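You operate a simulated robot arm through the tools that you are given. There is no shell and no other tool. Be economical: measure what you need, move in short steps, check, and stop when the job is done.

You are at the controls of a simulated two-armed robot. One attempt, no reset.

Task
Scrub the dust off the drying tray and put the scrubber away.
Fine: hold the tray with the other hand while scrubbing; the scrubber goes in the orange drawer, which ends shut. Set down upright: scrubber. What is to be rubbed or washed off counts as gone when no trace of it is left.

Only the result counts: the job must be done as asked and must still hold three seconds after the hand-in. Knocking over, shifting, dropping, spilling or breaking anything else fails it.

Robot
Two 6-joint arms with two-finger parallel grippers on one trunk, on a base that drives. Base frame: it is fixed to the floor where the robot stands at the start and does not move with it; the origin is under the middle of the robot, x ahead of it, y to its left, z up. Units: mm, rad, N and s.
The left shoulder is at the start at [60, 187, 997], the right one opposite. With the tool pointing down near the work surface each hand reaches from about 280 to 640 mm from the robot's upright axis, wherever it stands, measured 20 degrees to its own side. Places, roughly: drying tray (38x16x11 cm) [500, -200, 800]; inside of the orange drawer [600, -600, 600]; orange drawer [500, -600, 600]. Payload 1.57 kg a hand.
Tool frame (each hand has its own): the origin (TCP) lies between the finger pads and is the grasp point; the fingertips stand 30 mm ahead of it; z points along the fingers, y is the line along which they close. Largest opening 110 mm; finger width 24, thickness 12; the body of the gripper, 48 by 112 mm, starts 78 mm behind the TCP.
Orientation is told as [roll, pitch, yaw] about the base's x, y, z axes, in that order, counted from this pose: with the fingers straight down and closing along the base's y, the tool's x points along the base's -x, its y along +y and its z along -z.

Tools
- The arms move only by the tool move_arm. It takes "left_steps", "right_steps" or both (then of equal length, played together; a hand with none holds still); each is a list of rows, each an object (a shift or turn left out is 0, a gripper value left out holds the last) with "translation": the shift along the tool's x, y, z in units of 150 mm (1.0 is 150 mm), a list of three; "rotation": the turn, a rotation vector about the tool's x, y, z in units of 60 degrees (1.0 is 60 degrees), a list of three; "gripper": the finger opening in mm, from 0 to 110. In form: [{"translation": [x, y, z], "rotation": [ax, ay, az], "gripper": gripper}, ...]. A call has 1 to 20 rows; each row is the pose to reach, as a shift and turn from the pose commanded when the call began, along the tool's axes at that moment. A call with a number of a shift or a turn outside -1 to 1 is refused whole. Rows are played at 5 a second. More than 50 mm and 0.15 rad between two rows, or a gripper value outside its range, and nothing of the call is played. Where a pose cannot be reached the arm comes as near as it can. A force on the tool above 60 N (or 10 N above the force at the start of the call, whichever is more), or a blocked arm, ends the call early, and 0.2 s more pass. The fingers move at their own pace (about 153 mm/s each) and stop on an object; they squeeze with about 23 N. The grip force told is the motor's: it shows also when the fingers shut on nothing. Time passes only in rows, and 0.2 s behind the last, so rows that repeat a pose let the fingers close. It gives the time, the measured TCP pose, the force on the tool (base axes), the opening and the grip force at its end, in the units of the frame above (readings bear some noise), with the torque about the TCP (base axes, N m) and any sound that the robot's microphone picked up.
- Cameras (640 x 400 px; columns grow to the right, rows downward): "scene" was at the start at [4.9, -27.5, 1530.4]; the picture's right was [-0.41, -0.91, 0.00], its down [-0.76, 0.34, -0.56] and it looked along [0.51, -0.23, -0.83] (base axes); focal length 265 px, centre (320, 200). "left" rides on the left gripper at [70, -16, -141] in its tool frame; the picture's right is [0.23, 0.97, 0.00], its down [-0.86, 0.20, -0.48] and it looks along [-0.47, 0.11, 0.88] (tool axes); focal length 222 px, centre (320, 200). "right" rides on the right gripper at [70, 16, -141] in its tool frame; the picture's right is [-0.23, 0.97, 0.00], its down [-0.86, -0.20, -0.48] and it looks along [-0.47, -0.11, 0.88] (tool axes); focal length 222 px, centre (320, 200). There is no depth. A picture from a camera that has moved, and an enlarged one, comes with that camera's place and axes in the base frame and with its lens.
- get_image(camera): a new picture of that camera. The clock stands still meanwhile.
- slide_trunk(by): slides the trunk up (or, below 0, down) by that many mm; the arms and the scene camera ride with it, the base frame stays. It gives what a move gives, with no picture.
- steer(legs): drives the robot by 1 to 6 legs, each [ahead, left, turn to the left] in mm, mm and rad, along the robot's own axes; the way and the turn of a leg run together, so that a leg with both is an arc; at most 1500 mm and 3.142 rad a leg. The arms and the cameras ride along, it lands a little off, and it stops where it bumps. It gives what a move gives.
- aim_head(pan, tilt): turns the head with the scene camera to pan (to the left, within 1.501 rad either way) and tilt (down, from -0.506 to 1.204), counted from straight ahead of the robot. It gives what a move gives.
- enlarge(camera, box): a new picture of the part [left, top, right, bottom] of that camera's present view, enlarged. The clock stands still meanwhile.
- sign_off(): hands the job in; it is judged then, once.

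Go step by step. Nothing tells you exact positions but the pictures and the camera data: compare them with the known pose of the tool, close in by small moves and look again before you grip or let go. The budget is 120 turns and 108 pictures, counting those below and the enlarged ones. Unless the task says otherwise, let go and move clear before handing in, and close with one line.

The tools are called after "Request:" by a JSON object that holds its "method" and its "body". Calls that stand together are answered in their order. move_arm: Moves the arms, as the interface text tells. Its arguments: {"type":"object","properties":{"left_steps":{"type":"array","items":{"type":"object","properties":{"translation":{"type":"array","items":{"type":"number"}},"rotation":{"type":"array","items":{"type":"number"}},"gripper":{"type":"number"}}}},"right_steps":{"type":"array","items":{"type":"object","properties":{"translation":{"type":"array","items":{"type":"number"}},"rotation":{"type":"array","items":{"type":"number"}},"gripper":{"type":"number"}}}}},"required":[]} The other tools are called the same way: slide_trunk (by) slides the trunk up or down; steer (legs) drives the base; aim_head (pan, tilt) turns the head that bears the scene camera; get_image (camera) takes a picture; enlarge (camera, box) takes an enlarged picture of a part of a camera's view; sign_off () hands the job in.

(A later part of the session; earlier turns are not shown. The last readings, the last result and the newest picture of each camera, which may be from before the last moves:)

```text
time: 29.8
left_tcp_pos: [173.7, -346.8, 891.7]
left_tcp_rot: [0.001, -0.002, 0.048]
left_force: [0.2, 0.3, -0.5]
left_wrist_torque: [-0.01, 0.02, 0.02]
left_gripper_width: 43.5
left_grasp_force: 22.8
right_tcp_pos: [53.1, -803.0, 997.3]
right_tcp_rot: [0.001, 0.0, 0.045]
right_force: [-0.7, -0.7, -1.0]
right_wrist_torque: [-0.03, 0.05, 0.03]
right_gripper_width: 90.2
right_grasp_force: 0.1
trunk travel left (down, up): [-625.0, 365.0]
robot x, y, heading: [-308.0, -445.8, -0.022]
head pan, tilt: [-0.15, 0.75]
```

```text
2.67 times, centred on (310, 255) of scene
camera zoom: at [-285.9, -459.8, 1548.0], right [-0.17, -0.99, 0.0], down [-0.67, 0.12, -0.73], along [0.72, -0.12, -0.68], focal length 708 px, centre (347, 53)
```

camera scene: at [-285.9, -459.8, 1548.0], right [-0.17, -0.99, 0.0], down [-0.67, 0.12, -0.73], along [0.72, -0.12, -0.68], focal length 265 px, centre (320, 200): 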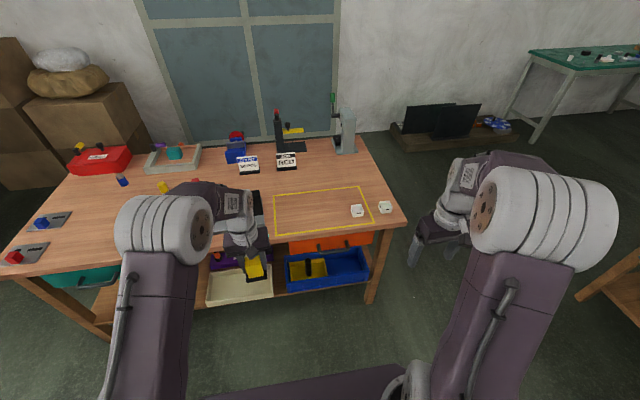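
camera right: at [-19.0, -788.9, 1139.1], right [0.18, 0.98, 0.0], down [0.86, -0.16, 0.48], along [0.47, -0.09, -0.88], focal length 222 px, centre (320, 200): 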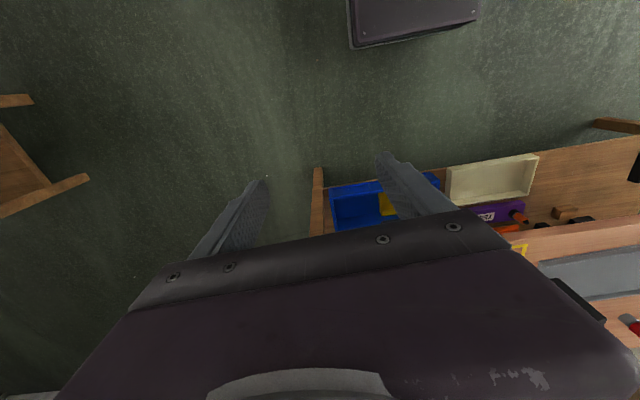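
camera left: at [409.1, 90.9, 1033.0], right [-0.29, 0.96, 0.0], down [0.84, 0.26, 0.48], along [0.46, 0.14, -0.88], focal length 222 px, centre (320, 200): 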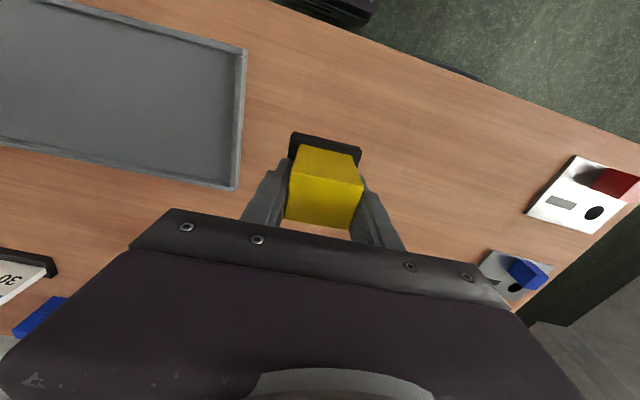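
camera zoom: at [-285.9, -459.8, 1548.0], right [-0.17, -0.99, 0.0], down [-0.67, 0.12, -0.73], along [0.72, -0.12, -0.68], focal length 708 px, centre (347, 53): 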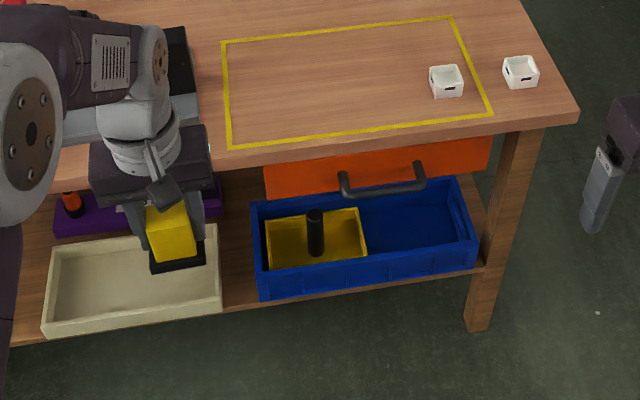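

The orange drawer is shut; handle bar at about x≈340, y≈−620, z≈663, running along y. I'll grip it with the right hand pointing forward, fingers closing vertically. First rotate the right hand in free space.

Request:
{"method": "move_arm", "body": {"right_steps": [{"translation": [-0.05, 0.05, 0], "rotation": [-0.072, -0.072, 0.072]}, {"translation": [-0.1, 0.1, 0], "rotation": [-0.144, -0.144, 0.144]}, {"translation": [-0.15, 0.15, 0], "rotation": [-0.216, -0.216, 0.216]}, {"translation": [-0.2, 0.2, 0], "rotation": [-0.288, -0.288, 0.288]}, {"translation": [-0.25, 0.25, 0], "rotation": [-0.36, -0.36, 0.36]}, {"translation": [-0.3, 0.3, 0], "rotation": [-0.432, -0.432, 0.432]}, {"translation": [-0.35, 0.35, 0], "rotation": [-0.504, -0.504, 0.504]}, {"translation": [-0.4, 0.4, 0], "rotation": [-0.577, -0.577, 0.577]}, {"translation": [-0.4, 0.4, 0], "rotation": [-0.577, -0.577, 0.577]}]}}

```text
time: 31.8
left_tcp_pos: [172.8, -346.9, 892.0]
left_tcp_rot: [0.001, -0.002, 0.05]
left_force: [-0.1, 0.1, -0.7]
left_wrist_torque: [0.0, -0.01, 0.0]
left_gripper_width: 43.5
left_grasp_force: 23.0
right_tcp_pos: [110.4, -739.1, 997.7]
right_tcp_rot: [0.785, -0.339, -0.742]
right_force: [0.2, 0.5, 0.1]
right_wrist_torque: [0.01, 0.02, -0.01]
right_gripper_width: 90.4
right_grasp_force: 0.1
trunk travel left (down, up): [-625.0, 365.0]
robot x, y, heading: [-306.3, -448.5, -0.021]
head pan, tilt: [-0.15, 0.75]
```

Request:
{"method": "move_arm", "body": {"right_steps": [{"rotation": [-0.072, -0.072, 0.072]}, {"rotation": [-0.144, -0.144, 0.144]}, {"rotation": [-0.216, -0.216, 0.216]}, {"rotation": [-0.288, -0.288, 0.288]}, {"rotation": [-0.36, -0.36, 0.36]}, {"rotation": [-0.432, -0.432, 0.432]}, {"rotation": [-0.504, -0.504, 0.504]}, {"rotation": [-0.577, -0.577, 0.577]}, {"rotation": [-0.577, -0.577, 0.577]}]}}

Request:
{"method": "get_image", "body": {"camera": "scene"}}

```text
time: 33.8
left_tcp_pos: [171.7, -347.8, 891.5]
left_tcp_rot: [0.001, -0.002, 0.049]
left_force: [0.0, -0.1, -0.7]
left_wrist_torque: [-0.01, 0.01, 0.0]
left_gripper_width: 43.5
left_grasp_force: 23.2
right_tcp_pos: [124.7, -758.4, 983.5]
right_tcp_rot: [1.573, -0.001, -1.526]
right_force: [-0.4, -0.8, -0.3]
right_wrist_torque: [0.0, 0.01, -0.01]
right_gripper_width: 90.0
right_grasp_force: 0.1
right hand out of reach, approached as far as the arm can: row 5, 6, 7, 8, 9
trunk travel left (down, up): [-625.0, 365.0]
robot x, y, heading: [-306.0, -445.7, -0.02]
head pan, tilt: [-0.15, 0.75]
```

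```text
67 pictures are left
camera scene: at [-286.5, -459.9, 1548.1], right [-0.17, -0.99, 0.0], down [-0.67, 0.12, -0.73], along [0.72, -0.12, -0.68], focal length 265 px, centre (320, 200)
```

scene: 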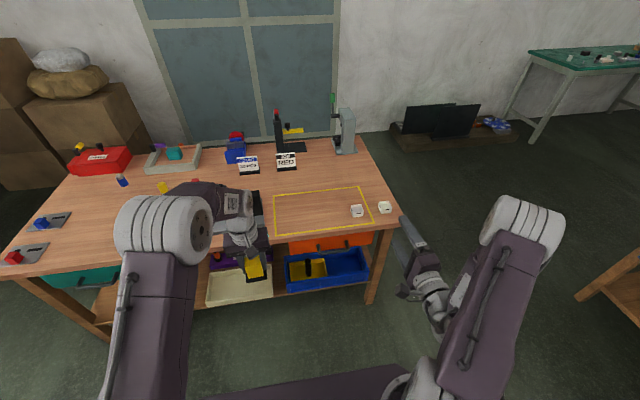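

The right hand now points forward. I raise and retract the left hand (with scrubber), so the trunk can be lowered safely.

Request:
{"method": "move_arm", "body": {"left_steps": [{"translation": [0.1, 0, -0.25]}, {"translation": [0.2, 0, -0.5]}, {"translation": [0.35, 0, -0.75]}, {"translation": [0.5, 0, -1.0]}, {"translation": [0.6, 0, -1.0]}]}}

Request:
{"method": "move_arm", "body": {"left_steps": [{"translation": [0, 0, -0.25]}, {"translation": [0, 0, -0.5]}, {"translation": [0, 0, -0.75]}, {"translation": [0, 0, -1.0]}]}}

Request:
{"method": "slide_trunk", "body": {"by": -300}}

Request:
{"method": "steer", "body": {"legs": [[0, -72, 0.021]]}}

Request:
{"method": "get_image", "body": {"camera": "scene"}}

Request:
{"method": "get_image", "body": {"camera": "right"}}

```text
time: 35.0
left_tcp_pos: [80.0, -351.4, 1041.8]
left_tcp_rot: [0.001, 0.0, 0.049]
left_force: [-0.5, 1.0, -0.4]
left_wrist_torque: [0.01, 0.0, -0.02]
left_gripper_width: 43.6
left_grasp_force: 23.6
right_tcp_pos: [125.9, -758.1, 983.8]
right_tcp_rot: [1.571, 0.0, -1.523]
right_force: [0.7, -0.1, -0.2]
right_wrist_torque: [-0.02, -0.01, 0.01]
right_gripper_width: 89.9
right_grasp_force: 0.2
trunk travel left (down, up): [-625.0, 365.0]
robot x, y, heading: [-307.0, -449.3, -0.019]
head pan, tilt: [-0.15, 0.75]
```

```text
time: 36.0
left_tcp_pos: [82.7, -352.4, 1188.7]
left_tcp_rot: [0.001, -0.002, 0.049]
left_force: [-0.4, -0.1, -0.6]
left_wrist_torque: [-0.02, 0.01, -0.01]
left_gripper_width: 43.3
left_grasp_force: 22.8
right_tcp_pos: [124.8, -758.7, 983.9]
right_tcp_rot: [1.571, 0.0, -1.523]
right_force: [-0.2, 0.9, -0.2]
right_wrist_torque: [0.02, 0.01, -0.02]
right_gripper_width: 89.9
right_grasp_force: 0.0
trunk travel left (down, up): [-625.0, 365.0]
robot x, y, heading: [-309.1, -449.7, -0.022]
head pan, tilt: [-0.15, 0.75]
```

```text
time: 39.0
left_tcp_pos: [82.0, -352.1, 889.9]
left_tcp_rot: [0.0, -0.002, 0.05]
left_force: [0.5, 0.4, -0.7]
left_wrist_torque: [0.0, 0.0, 0.0]
left_gripper_width: 43.4
left_grasp_force: 23.0
right_tcp_pos: [126.2, -757.8, 683.6]
right_tcp_rot: [1.57, 0.0, -1.525]
right_force: [-0.4, -0.3, -0.3]
right_wrist_torque: [0.02, 0.03, -0.01]
right_gripper_width: 89.9
right_grasp_force: 0.0
trunk travel left (down, up): [-325.0, 665.0]
robot x, y, heading: [-303.7, -453.3, -0.015]
head pan, tilt: [-0.15, 0.75]
```

```text
time: 40.0
left_tcp_pos: [79.4, -416.5, 889.6]
left_tcp_rot: [0.0, -0.002, 0.07]
left_force: [0.5, -0.5, -0.2]
left_wrist_torque: [0.01, -0.01, 0.0]
left_gripper_width: 43.7
left_grasp_force: 22.7
right_tcp_pos: [131.3, -820.9, 683.9]
right_tcp_rot: [1.57, 0.0, -1.504]
right_force: [-0.8, -0.6, -0.7]
right_wrist_torque: [-0.01, 0.01, 0.03]
right_gripper_width: 89.9
right_grasp_force: 0.0
trunk travel left (down, up): [-325.0, 665.0]
robot x, y, heading: [-306.1, -519.1, 0.001]
head pan, tilt: [-0.15, 0.75]
```

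```text
66 pictures are left
camera scene: at [-286.4, -531.5, 1248.0], right [-0.15, -0.99, 0.0], down [-0.67, 0.1, -0.73], along [0.72, -0.11, -0.68], focal length 265 px, centre (320, 200)
```

scene: 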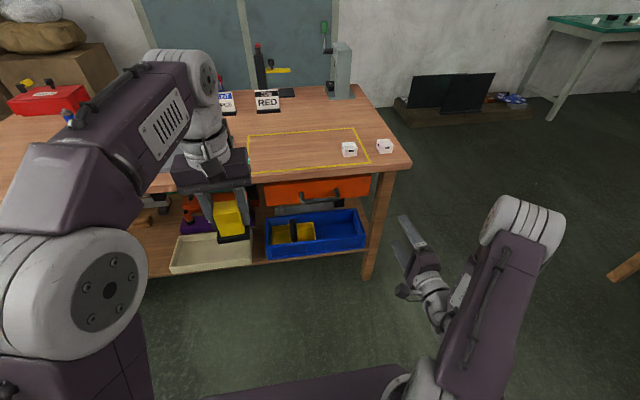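

```text
65 pictures are left
camera right: at [-14.7, -760.1, 699.6], right [0.02, -0.23, 0.97], down [-0.42, -0.89, -0.2], along [0.91, -0.41, -0.11], focal length 222 px, centre (320, 200)
```

right: 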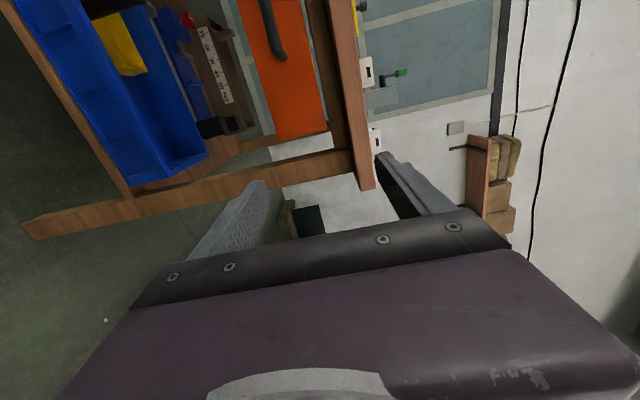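

I shift the right hand left toward the handle's y (−620) and straighten its heading.

Request:
{"method": "move_arm", "body": {"right_steps": [{"translation": [0.3, 0, 0], "rotation": [0, -0.03, 0]}, {"translation": [0.6, 0, 0], "rotation": [0, -0.064, 0]}, {"translation": [0.9, 0, 0], "rotation": [0, -0.064, 0]}, {"translation": [1.0, 0, 0], "rotation": [0, -0.064, 0]}, {"translation": [1.0, 0, 0], "rotation": [0, -0.064, 0]}]}}

Request:
{"method": "move_arm", "body": {"right_steps": [{"translation": [0.2, 0, 0]}, {"translation": [0.35, 0, 0]}, {"translation": [0.35, 0, 0]}]}}

Request:
{"method": "enlarge", "body": {"camera": "scene", "box": [220, 150, 420, 275]}}

Request:
{"method": "get_image", "body": {"camera": "right"}}

```text
time: 41.2
left_tcp_pos: [79.6, -414.6, 888.9]
left_tcp_rot: [0.001, 0.0, 0.07]
left_force: [-0.7, 0.0, -1.2]
left_wrist_torque: [-0.01, 0.01, 0.02]
left_gripper_width: 43.8
left_grasp_force: 23.2
right_tcp_pos: [171.7, -750.0, 673.1]
right_tcp_rot: [1.569, -0.001, -1.565]
right_force: [-0.7, 1.2, -0.3]
right_wrist_torque: [-0.02, -0.02, 0.0]
right_gripper_width: 90.3
right_grasp_force: 0.0
right hand out of reach, approached as far as the arm can: row 1, 2, 3, 4, 5
trunk travel left (down, up): [-325.0, 665.0]
robot x, y, heading: [-307.5, -519.3, -0.003]
head pan, tilt: [-0.15, 0.75]
```

```text
time: 42.0
left_tcp_pos: [80.3, -415.4, 889.6]
left_tcp_rot: [-0.002, -0.001, 0.07]
left_force: [-0.5, 0.9, -0.9]
left_wrist_torque: [0.01, 0.02, -0.03]
left_gripper_width: 43.5
left_grasp_force: 23.2
right_tcp_pos: [171.9, -749.7, 672.4]
right_tcp_rot: [1.568, 0.0, -1.566]
right_force: [0.5, 0.3, 0.1]
right_wrist_torque: [-0.04, -0.02, 0.01]
right_gripper_width: 90.1
right_grasp_force: 0.0
right hand out of reach, approached as far as the arm can: row 1, 2, 3
trunk travel left (down, up): [-325.0, 665.0]
robot x, y, heading: [-311.8, -518.9, -0.004]
head pan, tilt: [-0.15, 0.75]
```

```text
3.20 times, centred on (320, 212) of scene
camera zoom: at [-286.4, -530.1, 1248.0], right [-0.15, -0.99, 0.0], down [-0.67, 0.1, -0.73], along [0.72, -0.11, -0.68], focal length 849 px, centre (320, 160)
```

zoom: 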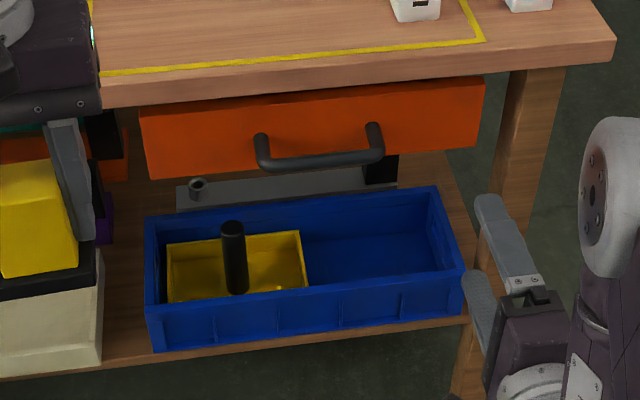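

```text
63 pictures are left
camera right: at [28.7, -680.6, 688.9], right [0.0, -0.23, 0.97], down [-0.47, -0.86, -0.2], along [0.88, -0.46, -0.11], focal length 222 px, centre (320, 200)
```

right: 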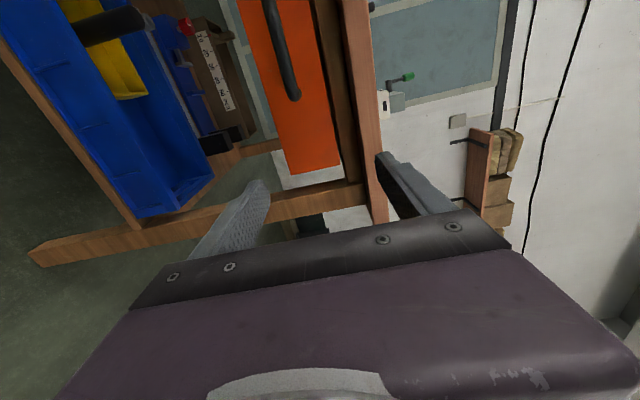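

The target was too close to the body; I extend forward, staying short of the handle.

Request:
{"method": "move_arm", "body": {"right_steps": [{"translation": [0, 0, 0.25]}, {"translation": [0, 0, 0.5]}, {"translation": [0, 0, 0.7]}, {"translation": [0, 0, 0.8]}, {"translation": [0, 0, 0.8]}]}}

Request:
{"method": "get_image", "body": {"camera": "right"}}

```text
time: 43.2
left_tcp_pos: [80.8, -415.5, 888.7]
left_tcp_rot: [0.0, -0.002, 0.069]
left_force: [-0.4, -0.5, -1.2]
left_wrist_torque: [0.03, -0.01, 0.0]
left_gripper_width: 43.3
left_grasp_force: 23.3
right_tcp_pos: [285.3, -779.2, 675.5]
right_tcp_rot: [1.571, -0.001, -1.551]
right_force: [0.9, 0.2, 1.1]
right_wrist_torque: [-0.01, -0.01, 0.01]
right_gripper_width: 89.9
right_grasp_force: 0.1
right hand out of reach, approached as far as the arm can: row 1, 2, 3, 4, 5
trunk travel left (down, up): [-325.0, 665.0]
robot x, y, heading: [-307.1, -523.2, -0.002]
head pan, tilt: [-0.15, 0.75]
```

```text
62 pictures are left
camera right: at [142.0, -712.6, 691.4], right [0.0, -0.23, 0.97], down [-0.46, -0.86, -0.2], along [0.89, -0.45, -0.11], focal length 222 px, centre (320, 200)
```

right: 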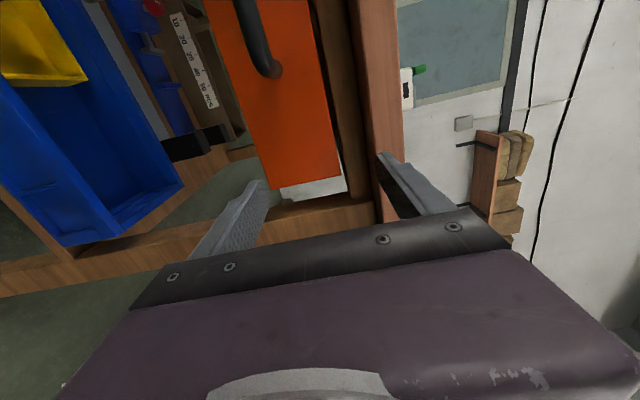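

The arm prefers a pose to the right; I'll simply align using trunk and base. Handle bar refined: (348, −624, 650), drawer front at x≈383. I lower 25 mm and drive left 157 mm.

Request:
{"method": "slide_trunk", "body": {"by": -25}}

Request:
{"method": "steer", "body": {"legs": [[0, 157, 0]]}}

Request:
{"method": "get_image", "body": {"camera": "right"}}

Request:
{"method": "get_image", "body": {"camera": "scene"}}

```text
time: 43.9
left_tcp_pos: [79.8, -413.9, 865.0]
left_tcp_rot: [0.001, -0.001, 0.07]
left_force: [0.2, 0.9, 0.0]
left_wrist_torque: [0.0, -0.02, -0.01]
left_gripper_width: 43.5
left_grasp_force: 23.1
right_tcp_pos: [285.1, -779.3, 649.4]
right_tcp_rot: [1.57, 0.0, -1.551]
right_force: [0.2, -0.2, -0.3]
right_wrist_torque: [0.04, -0.01, 0.03]
right_gripper_width: 89.9
right_grasp_force: 0.0
trunk travel left (down, up): [-300.0, 690.0]
robot x, y, heading: [-309.0, -521.3, 0.002]
head pan, tilt: [-0.15, 0.75]
```

```text
time: 45.3
left_tcp_pos: [79.6, -256.2, 864.7]
left_tcp_rot: [-0.001, 0.0, 0.071]
left_force: [-0.7, 0.5, -0.8]
left_wrist_torque: [-0.04, 0.0, -0.02]
left_gripper_width: 43.7
left_grasp_force: 23.4
right_tcp_pos: [285.1, -621.1, 650.5]
right_tcp_rot: [1.569, -0.002, -1.552]
right_force: [0.8, 0.4, -0.2]
right_wrist_torque: [0.01, 0.02, -0.04]
right_gripper_width: 89.9
right_grasp_force: 0.1
trunk travel left (down, up): [-300.0, 690.0]
robot x, y, heading: [-308.1, -363.7, -0.002]
head pan, tilt: [-0.15, 0.75]
```

```text
61 pictures are left
camera right: at [141.9, -554.0, 666.5], right [0.0, -0.23, 0.97], down [-0.46, -0.87, -0.2], along [0.89, -0.45, -0.11], focal length 222 px, centre (320, 200)
```

right: 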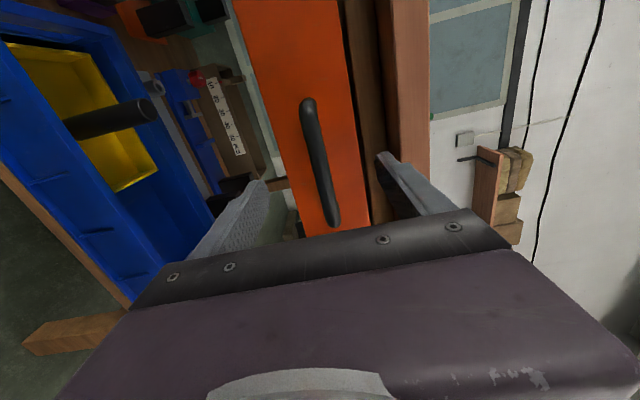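

```text
60 pictures are left
camera scene: at [-286.5, -371.7, 1223.1], right [-0.15, -0.99, 0.0], down [-0.67, 0.1, -0.73], along [0.72, -0.11, -0.68], focal length 265 px, centre (320, 200)
```

scene: 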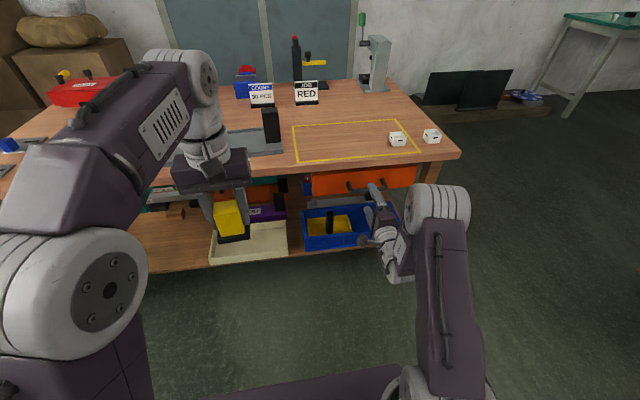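

The bar sits centred between the fingers in z. I narrow the fingers and check the pose holds.

Request:
{"method": "move_arm", "body": {"right_steps": [{"gripper": 70}, {"gripper": 70}]}}

```text
time: 45.9
left_tcp_pos: [79.8, -256.7, 864.1]
left_tcp_rot: [0.001, -0.002, 0.068]
left_force: [0.2, -0.5, -0.9]
left_wrist_torque: [-0.01, -0.04, 0.01]
left_gripper_width: 43.2
left_grasp_force: 22.7
right_tcp_pos: [285.1, -622.3, 649.6]
right_tcp_rot: [1.571, 0.0, -1.55]
right_force: [0.2, 0.3, -1.1]
right_wrist_torque: [0.01, 0.0, 0.01]
right_gripper_width: 69.7
right_grasp_force: 0.0
trunk travel left (down, up): [-300.0, 690.0]
robot x, y, heading: [-308.6, -363.7, -0.0]
head pan, tilt: [-0.15, 0.75]
```

Pose holds. Drive forward 47 mm so that the bar is between the fingers.

Request:
{"method": "steer", "body": {"legs": [[47, 0, 0]]}}

Request:
{"method": "get_image", "body": {"camera": "right"}}

```text
time: 46.8
left_tcp_pos: [126.3, -256.8, 863.4]
left_tcp_rot: [0.001, 0.0, 0.072]
left_force: [0.4, 0.6, -1.3]
left_wrist_torque: [0.0, -0.03, 0.01]
left_gripper_width: 43.5
left_grasp_force: 23.6
right_tcp_pos: [333.3, -621.3, 648.6]
right_tcp_rot: [1.568, 0.0, -1.55]
right_force: [0.5, -0.3, 0.1]
right_wrist_torque: [-0.05, -0.02, 0.03]
right_gripper_width: 69.9
right_grasp_force: 0.1
trunk travel left (down, up): [-300.0, 690.0]
robot x, y, heading: [-259.1, -359.7, 0.006]
head pan, tilt: [-0.15, 0.75]
```

```text
59 pictures are left
camera right: at [188.6, -554.3, 665.8], right [0.01, -0.23, 0.97], down [-0.46, -0.87, -0.2], along [0.89, -0.45, -0.11], focal length 222 px, centre (320, 200)
```

right: 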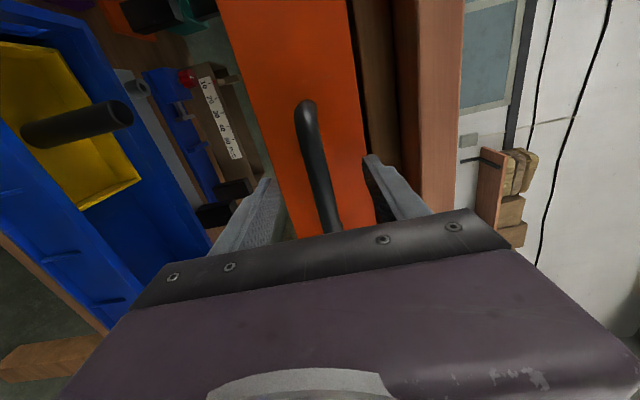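

Request:
{"method": "move_arm", "body": {"right_steps": [{"gripper": 40}, {"gripper": 20}, {"gripper": 5}, {"gripper": 5}, {"gripper": 5}]}}

Request:
{"method": "enlarge", "body": {"camera": "right", "box": [180, 60, 460, 235]}}

```text
time: 48.0
left_tcp_pos: [125.7, -255.7, 864.7]
left_tcp_rot: [0.0, -0.002, 0.071]
left_force: [0.0, 0.7, -0.8]
left_wrist_torque: [0.02, 0.0, 0.0]
left_gripper_width: 43.5
left_grasp_force: 22.7
right_tcp_pos: [331.7, -620.8, 650.8]
right_tcp_rot: [1.57, -0.001, -1.549]
right_force: [1.8, -0.9, 2.8]
right_wrist_torque: [0.06, -0.03, 0.17]
right_gripper_width: 15.8
right_grasp_force: 30.5
trunk travel left (down, up): [-300.0, 690.0]
robot x, y, heading: [-259.9, -360.9, 0.003]
head pan, tilt: [-0.15, 0.75]
```

```text
2.29 times, centred on (320, 148) of right
camera zoom: at [188.0, -554.3, 666.6], right [0.0, -0.23, 0.97], down [-0.46, -0.87, -0.2], along [0.89, -0.45, -0.11], focal length 508 px, centre (320, 320)
```

zoom: 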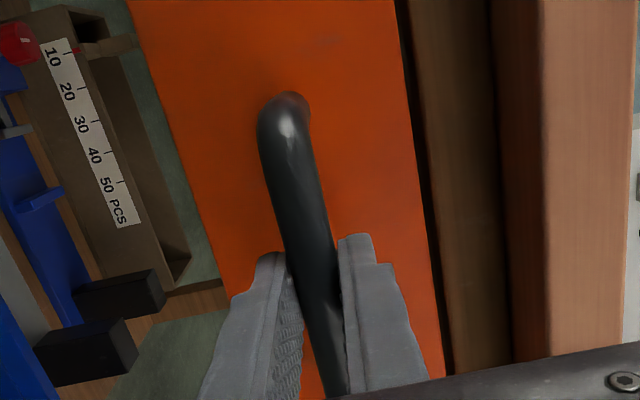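

The bar is gripped (15.8 mm). I pull the drawer open by driving backward, in a first 100 mm step.

Request:
{"method": "steer", "body": {"legs": [[-100, 0, 0]]}}

Request:
{"method": "get_image", "body": {"camera": "scene"}}

```text
time: 49.2
left_tcp_pos: [25.1, -257.2, 865.7]
left_tcp_rot: [0.0, -0.001, 0.072]
left_force: [-0.9, -0.5, -1.3]
left_wrist_torque: [-0.02, 0.04, -0.02]
left_gripper_width: 43.6
left_grasp_force: 23.7
right_tcp_pos: [230.5, -621.2, 650.5]
right_tcp_rot: [1.571, 0.0, -1.55]
right_force: [-2.3, -4.3, 3.9]
right_wrist_torque: [0.0, 0.03, -0.28]
right_gripper_width: 15.4
right_grasp_force: 31.6
trunk travel left (down, up): [-300.0, 690.0]
robot x, y, heading: [-363.3, -359.9, 0.006]
head pan, tilt: [-0.15, 0.75]
```

```text
57 pictures are left
camera scene: at [-341.0, -373.2, 1223.1], right [-0.15, -0.99, 0.0], down [-0.67, 0.1, -0.73], along [0.72, -0.11, -0.68], focal length 265 px, centre (320, 200)
```

scene: 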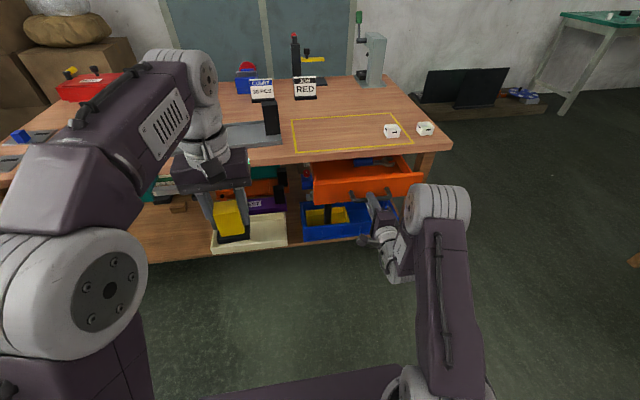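

The drawer opens nicely. Pull another 110 mm.

Request:
{"method": "steer", "body": {"legs": [[-110, 0, 0]]}}

Request:
{"method": "enlarge", "body": {"camera": "scene", "box": [280, 120, 480, 245]}}

```text
time: 50.4
left_tcp_pos: [-83.2, -256.9, 863.8]
left_tcp_rot: [-0.003, -0.001, 0.072]
left_force: [0.2, 0.5, -0.8]
left_wrist_torque: [0.0, -0.04, 0.03]
left_gripper_width: 43.5
left_grasp_force: 23.3
right_tcp_pos: [122.2, -622.2, 651.4]
right_tcp_rot: [1.57, -0.003, -1.55]
right_force: [-1.6, 6.4, 2.0]
right_wrist_torque: [0.04, 0.06, 0.32]
right_gripper_width: 15.6
right_grasp_force: 31.4
trunk travel left (down, up): [-300.0, 690.0]
robot x, y, heading: [-471.3, -362.2, -0.001]
head pan, tilt: [-0.15, 0.75]
```

```text
3.20 times, centred on (380, 182) of scene
camera zoom: at [-449.5, -372.4, 1223.1], right [-0.15, -0.99, 0.0], down [-0.67, 0.1, -0.73], along [0.72, -0.11, -0.68], focal length 849 px, centre (128, 256)
```

zoom: 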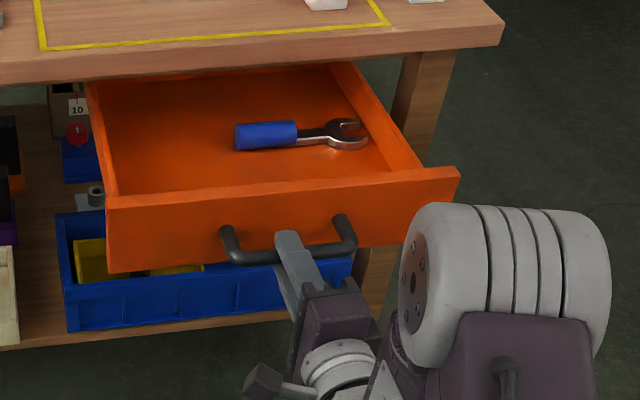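

The drawer is open 210 mm, with a wrench lying mid/right; the left front area is free. I release the bar and back off.

Request:
{"method": "move_arm", "body": {"right_steps": [{"gripper": 40}, {"gripper": 70}, {"gripper": 70}]}}

Request:
{"method": "steer", "body": {"legs": [[-70, 0, 0]]}}

Request:
{"method": "slide_trunk", "body": {"by": 250}}

Request:
{"method": "get_image", "body": {"camera": "scene"}}

```text
time: 51.2
left_tcp_pos: [-83.1, -257.1, 864.9]
left_tcp_rot: [0.0, -0.002, 0.069]
left_force: [0.5, 0.2, -0.8]
left_wrist_torque: [0.04, 0.03, 0.02]
left_gripper_width: 43.4
left_grasp_force: 23.0
right_tcp_pos: [122.4, -622.3, 650.9]
right_tcp_rot: [1.57, -0.001, -1.548]
right_force: [0.4, 0.6, 0.2]
right_wrist_torque: [0.04, 0.01, -0.01]
right_gripper_width: 69.9
right_grasp_force: 0.0
trunk travel left (down, up): [-300.0, 690.0]
robot x, y, heading: [-470.8, -362.2, -0.002]
head pan, tilt: [-0.15, 0.75]
```

```text
time: 52.2
left_tcp_pos: [-153.0, -256.5, 865.7]
left_tcp_rot: [-0.001, -0.001, 0.07]
left_force: [0.7, 1.1, -0.1]
left_wrist_torque: [-0.01, -0.03, -0.02]
left_gripper_width: 43.5
left_grasp_force: 23.6
right_tcp_pos: [54.3, -621.3, 649.0]
right_tcp_rot: [1.57, 0.0, -1.549]
right_force: [0.0, 0.0, -0.4]
right_wrist_torque: [-0.01, 0.02, -0.03]
right_gripper_width: 69.9
right_grasp_force: 0.1
trunk travel left (down, up): [-300.0, 690.0]
robot x, y, heading: [-541.1, -359.7, 0.005]
head pan, tilt: [-0.15, 0.75]
```

```text
time: 54.8
left_tcp_pos: [-151.4, -257.4, 1114.4]
left_tcp_rot: [-0.001, 0.0, 0.07]
left_force: [-0.4, 0.3, -0.9]
left_wrist_torque: [-0.01, 0.04, -0.01]
left_gripper_width: 43.5
left_grasp_force: 23.2
right_tcp_pos: [53.8, -621.2, 900.0]
right_tcp_rot: [1.571, 0.0, -1.548]
right_force: [-0.5, -0.2, 0.6]
right_wrist_torque: [-0.01, -0.03, -0.02]
right_gripper_width: 69.9
right_grasp_force: 0.1
trunk travel left (down, up): [-550.0, 440.0]
robot x, y, heading: [-543.4, -361.3, 0.002]
head pan, tilt: [-0.15, 0.75]
```

```text
55 pictures are left
camera scene: at [-517.6, -373.3, 1473.0], right [-0.15, -0.99, 0.0], down [-0.67, 0.1, -0.73], along [0.72, -0.11, -0.68], focal length 265 px, centre (320, 200)
```

scene: 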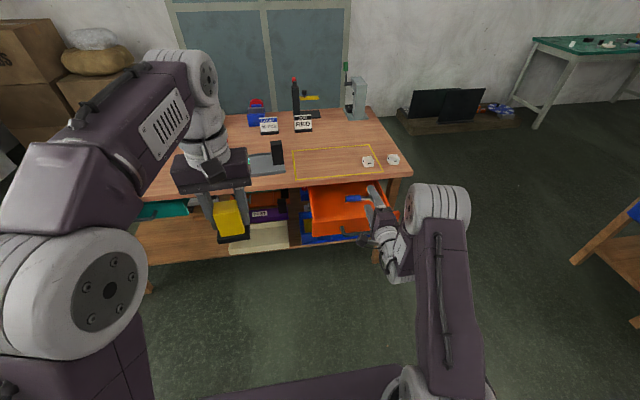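

Clear. Now drive right and forward so the left hand gets over the open drawer.

Request:
{"method": "steer", "body": {"legs": [[0, -170, 0], [320, 0, 0]]}}

Request:
{"method": "aim_head", "body": {"pan": -0.1, "tilt": 0.9}}

Request:
{"method": "get_image", "body": {"camera": "scene"}}

Request:
{"method": "get_image", "body": {"camera": "left"}}

```text
time: 58.0
left_tcp_pos: [165.8, -425.1, 1115.4]
left_tcp_rot: [-0.001, 0.0, 0.073]
left_force: [0.6, 0.6, -0.5]
left_wrist_torque: [0.0, 0.01, 0.01]
left_gripper_width: 43.6
left_grasp_force: 22.5
right_tcp_pos: [371.7, -789.2, 900.4]
right_tcp_rot: [1.568, -0.001, -1.547]
right_force: [0.8, 0.6, -0.2]
right_wrist_torque: [-0.01, 0.01, 0.03]
right_gripper_width: 69.8
right_grasp_force: 0.1
trunk travel left (down, up): [-550.0, 440.0]
robot x, y, heading: [-224.5, -532.0, 0.002]
head pan, tilt: [-0.15, 0.75]
```

```text
time: 58.7
left_tcp_pos: [165.6, -426.0, 1114.4]
left_tcp_rot: [0.0, -0.003, 0.073]
left_force: [0.8, 0.0, -1.2]
left_wrist_torque: [0.0, 0.0, 0.02]
left_gripper_width: 43.8
left_grasp_force: 22.9
right_tcp_pos: [372.3, -790.0, 900.1]
right_tcp_rot: [1.57, -0.001, -1.547]
right_force: [0.3, 0.1, 0.1]
right_wrist_torque: [0.04, -0.02, 0.02]
right_gripper_width: 69.9
right_grasp_force: 0.0
trunk travel left (down, up): [-550.0, 440.0]
robot x, y, heading: [-221.7, -530.3, 0.004]
head pan, tilt: [-0.099, 0.901]
```

```text
54 pictures are left
camera scene: at [-207.4, -538.1, 1461.2], right [-0.1, -1.0, 0.0], down [-0.78, 0.07, -0.62], along [0.62, -0.06, -0.78], focal length 265 px, centre (320, 200)
```

scene: 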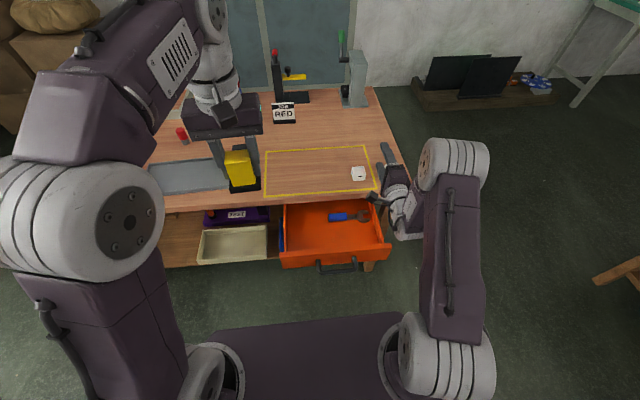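

```text
53 pictures are left
camera left: at [96.4, -447.4, 1255.7], right [-0.3, 0.95, 0.0], down [0.84, 0.26, 0.48], along [0.46, 0.14, -0.88], focal length 222 px, centre (320, 200)
```

left: 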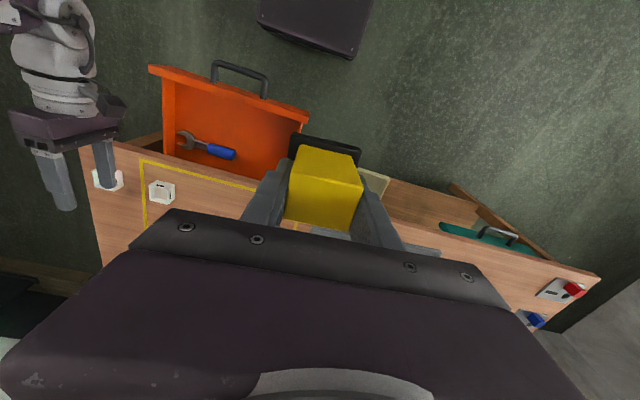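

Request:
{"method": "enlarge", "body": {"camera": "scene", "box": [260, 180, 420, 280]}}

```text
4.00 times, centred on (340, 230) of scene
camera zoom: at [-207.4, -538.1, 1461.2], right [-0.1, -1.0, 0.0], down [-0.78, 0.07, -0.62], along [0.62, -0.06, -0.78], focal length 1062 px, centre (240, 80)
```

zoom: 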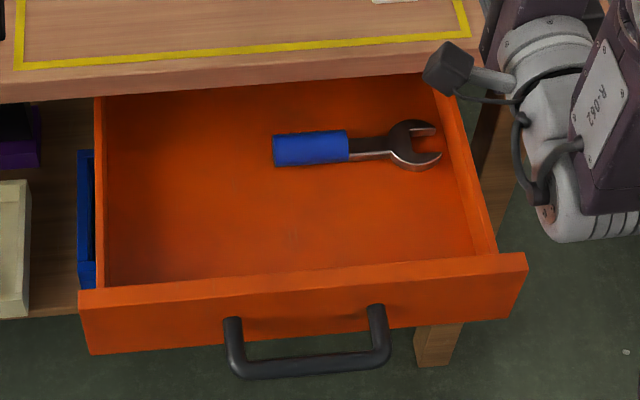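

Target spot for the scrubber: (265, −530) in the free left front of the drawer. I move above it and start down.

Request:
{"method": "move_arm", "body": {"left_steps": [{"translation": [-0.2, -0.25, 0], "rotation": [0, 0, 0.035]}, {"translation": [-0.4, -0.5, 0], "rotation": [0, 0, 0.07]}, {"translation": [-0.607, -0.743, 0], "rotation": [0, 0, 0.07]}, {"translation": [-0.607, -0.743, 0.3], "rotation": [0, 0, 0.07]}, {"translation": [-0.607, -0.743, 0.6], "rotation": [0, 0, 0.07]}, {"translation": [-0.607, -0.743, 0.9], "rotation": [0, 0, 0.07]}, {"translation": [-0.607, -0.743, 1.0], "rotation": [0, 0, 0.07]}]}}

Request:
{"method": "move_arm", "body": {"left_steps": [{"translation": [0, 0, 0.3]}, {"translation": [0, 0, 0.6]}, {"translation": [0, 0, 0.9]}, {"translation": [0, 0, 1.0]}, {"translation": [0, 0, 1.0]}]}}

Request:
{"method": "get_image", "body": {"camera": "left"}}

Request:
{"method": "enlarge", "body": {"camera": "scene", "box": [200, 120, 440, 270]}}

```text
time: 60.3
left_tcp_pos: [266.6, -530.5, 964.3]
left_tcp_rot: [0.0, -0.001, -0.001]
left_force: [0.1, 0.4, 0.0]
left_wrist_torque: [0.0, -0.05, 0.0]
left_gripper_width: 43.5
left_grasp_force: 22.4
left hand out of reach, approached as far as the arm can: row 3, 4
right_tcp_pos: [372.5, -789.9, 900.1]
right_tcp_rot: [1.571, 0.002, -1.546]
right_force: [0.2, 0.0, 0.3]
right_wrist_torque: [0.01, -0.02, 0.01]
right_gripper_width: 69.9
right_grasp_force: 0.2
trunk travel left (down, up): [-550.0, 440.0]
robot x, y, heading: [-224.6, -532.1, 0.002]
head pan, tilt: [-0.099, 0.901]
```

```text
time: 61.5
left_tcp_pos: [265.5, -530.3, 814.3]
left_tcp_rot: [-0.001, -0.002, 0.0]
left_force: [0.3, -0.4, -0.1]
left_wrist_torque: [-0.03, 0.02, -0.01]
left_gripper_width: 43.5
left_grasp_force: 23.7
right_tcp_pos: [372.9, -789.7, 899.2]
right_tcp_rot: [1.57, -0.001, -1.546]
right_force: [1.1, 0.5, 0.2]
right_wrist_torque: [0.0, 0.0, -0.02]
right_gripper_width: 70.0
right_grasp_force: 0.1
trunk travel left (down, up): [-550.0, 440.0]
robot x, y, heading: [-223.9, -532.9, 0.003]
head pan, tilt: [-0.099, 0.901]
```

```text
51 pictures are left
camera left: at [195.0, -548.0, 955.1], right [-0.23, 0.97, 0.0], down [0.85, 0.2, 0.48], along [0.47, 0.11, -0.88], focal length 222 px, centre (320, 200)
```

left: 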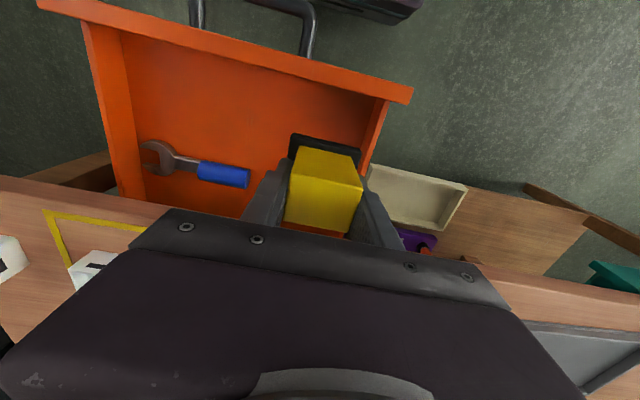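

```text
2.67 times, centred on (320, 195) of scene
camera zoom: at [-207.4, -538.1, 1461.1], right [-0.1, -1.0, 0.0], down [-0.78, 0.07, -0.62], along [0.62, -0.06, -0.78], focal length 708 px, centre (320, 213)
```

zoom: 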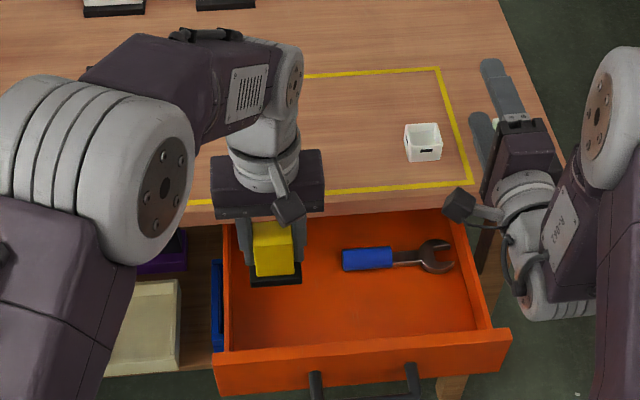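

Clear of wrench and walls. I descend to just above the drawer floor, nudging 8 mm right.

Request:
{"method": "move_arm", "body": {"left_steps": [{"translation": [0, -0.053, 0.2]}, {"translation": [0, -0.053, 0.4]}, {"translation": [0, -0.053, 0.6]}, {"translation": [0, -0.053, 0.75]}, {"translation": [0, -0.053, 0.8]}, {"translation": [0, -0.053, 0.8]}]}}

Request:
{"method": "get_image", "body": {"camera": "left"}}

Request:
{"method": "enlarge", "body": {"camera": "scene", "box": [220, 150, 420, 275]}}

```text
time: 62.9
left_tcp_pos: [264.5, -539.3, 693.4]
left_tcp_rot: [0.0, -0.002, 0.001]
left_force: [0.0, 0.5, 0.3]
left_wrist_torque: [-0.04, 0.04, -0.02]
left_gripper_width: 43.3
left_grasp_force: 22.9
right_tcp_pos: [372.5, -789.7, 899.8]
right_tcp_rot: [1.57, 0.0, -1.548]
right_force: [-0.5, 0.1, 0.3]
right_wrist_torque: [-0.01, -0.02, 0.04]
right_gripper_width: 70.2
right_grasp_force: 0.0
trunk travel left (down, up): [-550.0, 440.0]
robot x, y, heading: [-223.3, -532.2, 0.006]
head pan, tilt: [-0.099, 0.901]
```

```text
49 pictures are left
camera left: at [195.4, -555.7, 835.7], right [-0.23, 0.97, 0.0], down [0.85, 0.2, 0.48], along [0.47, 0.11, -0.88], focal length 222 px, centre (320, 200)
```

left: 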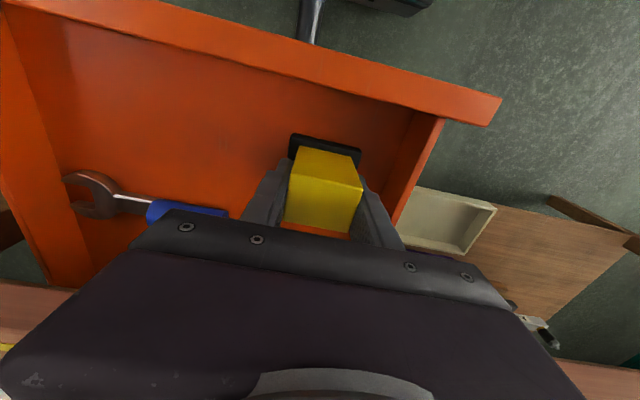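

```text
3.20 times, centred on (320, 212) of scene
camera zoom: at [-207.4, -538.1, 1461.1], right [-0.1, -1.0, 0.0], down [-0.78, 0.07, -0.62], along [0.62, -0.06, -0.78], focal length 849 px, centre (320, 160)
```

zoom: 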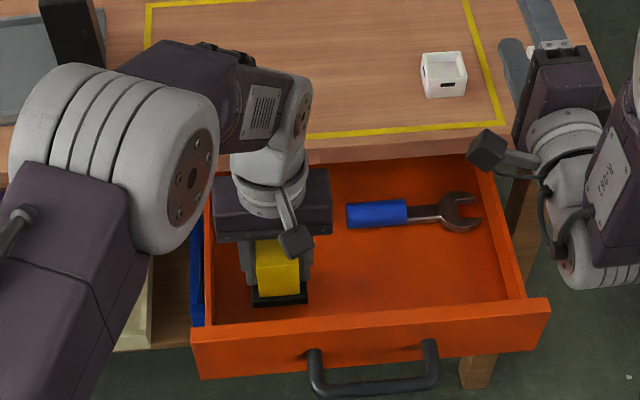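

Request:
{"method": "move_arm", "body": {"left_steps": [{"translation": [0, 0, 0.02]}, {"translation": [0, 0, 0.035]}, {"translation": [0, 0, 0.05]}, {"translation": [0, 0, 0.05]}]}}

```text
time: 63.9
left_tcp_pos: [264.9, -539.2, 687.6]
left_tcp_rot: [0.001, -0.002, 0.001]
left_force: [-0.1, 0.1, -0.4]
left_wrist_torque: [-0.02, -0.02, -0.02]
left_gripper_width: 43.6
left_grasp_force: 23.2
right_tcp_pos: [371.6, -789.3, 898.9]
right_tcp_rot: [1.571, -0.001, -1.546]
right_force: [-0.5, 0.5, 0.1]
right_wrist_torque: [0.0, 0.01, 0.01]
right_gripper_width: 70.3
right_grasp_force: 0.0
trunk travel left (down, up): [-550.0, 440.0]
robot x, y, heading: [-221.1, -533.0, 0.005]
head pan, tilt: [-0.099, 0.901]
```

Request:
{"method": "move_arm", "body": {"left_steps": [{"translation": [0, 0, 0.015]}, {"translation": [0, 0, 0.03]}, {"translation": [0, 0, 0.04]}, {"translation": [0, 0, 0.04]}]}}

```text
time: 64.9
left_tcp_pos: [264.8, -537.6, 680.9]
left_tcp_rot: [0.001, -0.003, 0.001]
left_force: [0.8, -0.4, -0.9]
left_wrist_torque: [0.02, 0.02, -0.02]
left_gripper_width: 43.5
left_grasp_force: 23.1
right_tcp_pos: [372.4, -788.3, 899.4]
right_tcp_rot: [1.569, 0.002, -1.547]
right_force: [0.0, 0.4, 0.5]
right_wrist_torque: [0.01, 0.02, -0.03]
right_gripper_width: 70.1
right_grasp_force: 0.1
trunk travel left (down, up): [-550.0, 440.0]
robot x, y, heading: [-223.5, -528.7, 0.008]
head pan, tilt: [-0.099, 0.901]
```

Request:
{"method": "move_arm", "body": {"left_steps": [{"translation": [0, 0, 0.01]}, {"translation": [0, 0, 0.02]}, {"translation": [0, 0, 0.03]}, {"translation": [0, 0, 0.03]}]}}

Request:
{"method": "enlarge", "body": {"camera": "scene", "box": [240, 180, 370, 261]}}

```text
time: 65.9
left_tcp_pos: [264.7, -538.6, 678.1]
left_tcp_rot: [0.0, -0.002, -0.001]
left_force: [0.3, -0.4, -0.8]
left_wrist_torque: [-0.04, 0.0, -0.02]
left_gripper_width: 43.3
left_grasp_force: 23.2
right_tcp_pos: [372.7, -790.1, 899.8]
right_tcp_rot: [1.57, -0.002, -1.546]
right_force: [-0.1, 0.3, -0.7]
right_wrist_torque: [0.02, 0.02, -0.01]
right_gripper_width: 70.2
right_grasp_force: 0.0
trunk travel left (down, up): [-550.0, 440.0]
robot x, y, heading: [-219.6, -530.2, 0.005]
head pan, tilt: [-0.099, 0.901]
```

```text
4.92 times, centred on (305, 220) of scene
camera zoom: at [-207.4, -538.1, 1461.1], right [-0.1, -1.0, 0.0], down [-0.78, 0.07, -0.62], along [0.62, -0.06, -0.78], focal length 1307 px, centre (394, 99)
```

zoom: 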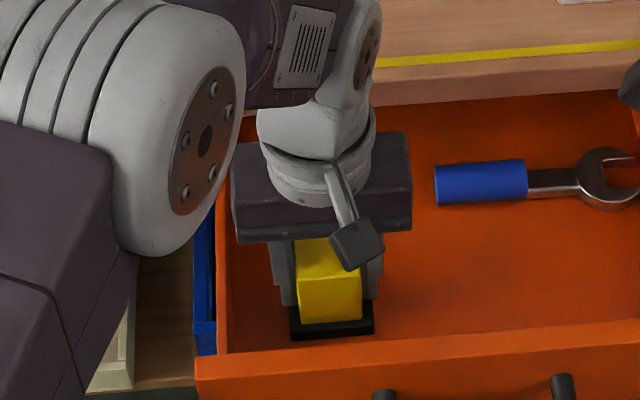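

Request:
{"method": "move_arm", "body": {"left_steps": [{"translation": [0, 0, 0.01]}, {"translation": [0, 0, 0.02]}, {"translation": [0, 0, 0.03]}, {"translation": [0, 0, 0.03]}]}}

```text
time: 66.9
left_tcp_pos: [264.4, -539.1, 673.7]
left_tcp_rot: [-0.002, -0.006, 0.0]
left_force: [0.7, 1.7, 20.1]
left_wrist_torque: [0.1, -0.03, -0.03]
left_gripper_width: 43.8
left_grasp_force: 22.7
right_tcp_pos: [370.8, -789.3, 902.3]
right_tcp_rot: [1.572, -0.002, -1.546]
right_force: [-0.4, 0.0, 0.7]
right_wrist_torque: [0.01, -0.06, 0.0]
right_gripper_width: 70.1
right_grasp_force: 0.1
trunk travel left (down, up): [-550.0, 440.0]
robot x, y, heading: [-220.6, -531.6, 0.002]
head pan, tilt: [-0.099, 0.901]
```

Contact with the drawer floor. I ease off, open to 62 mm, and lift straight up.

Request:
{"method": "move_arm", "body": {"left_steps": [{"translation": [0, 0, -0.008]}, {"translation": [0, 0, -0.008], "gripper": 52}, {"translation": [0, 0, -0.008], "gripper": 62}, {"translation": [0, 0, -0.008], "gripper": 62}, {"translation": [0, 0, -0.1]}, {"translation": [0, 0, -0.3]}, {"translation": [0, 0, -0.6]}, {"translation": [0, 0, -0.9]}, {"translation": [0, 0, -1.0]}]}}

Request:
{"method": "get_image", "body": {"camera": "left"}}

Request:
{"method": "enlarge", "body": {"camera": "scene", "box": [220, 150, 420, 275]}}

```text
time: 68.9
left_tcp_pos: [262.4, -538.2, 824.6]
left_tcp_rot: [0.001, -0.001, 0.0]
left_force: [0.5, 0.5, -0.1]
left_wrist_torque: [-0.02, 0.02, 0.0]
left_gripper_width: 62.0
left_grasp_force: 0.0
right_tcp_pos: [372.2, -789.9, 900.8]
right_tcp_rot: [1.568, 0.0, -1.547]
right_force: [0.2, 0.2, -0.7]
right_wrist_torque: [-0.03, 0.0, 0.03]
right_gripper_width: 69.7
right_grasp_force: 0.0
trunk travel left (down, up): [-550.0, 440.0]
robot x, y, heading: [-222.7, -532.9, 0.006]
head pan, tilt: [-0.099, 0.901]
```

```text
46 pictures are left
camera left: at [193.6, -555.4, 964.1], right [-0.23, 0.97, 0.0], down [0.85, 0.2, 0.48], along [0.47, 0.11, -0.88], focal length 222 px, centre (320, 200)
```

left: 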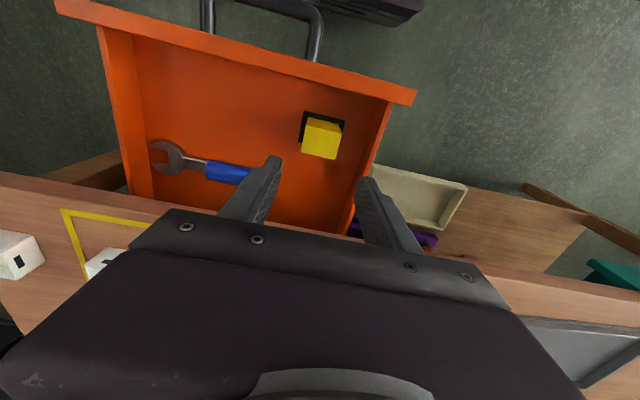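

```text
3.20 times, centred on (320, 212) of scene
camera zoom: at [-207.5, -538.1, 1461.1], right [-0.1, -1.0, 0.0], down [-0.78, 0.07, -0.62], along [0.62, -0.06, -0.78], focal length 849 px, centre (320, 160)
```

zoom: 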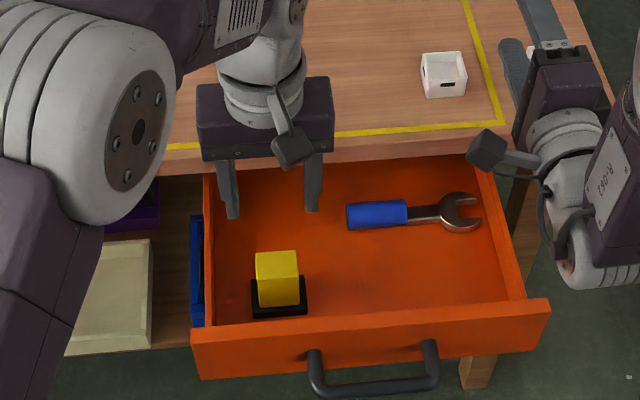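

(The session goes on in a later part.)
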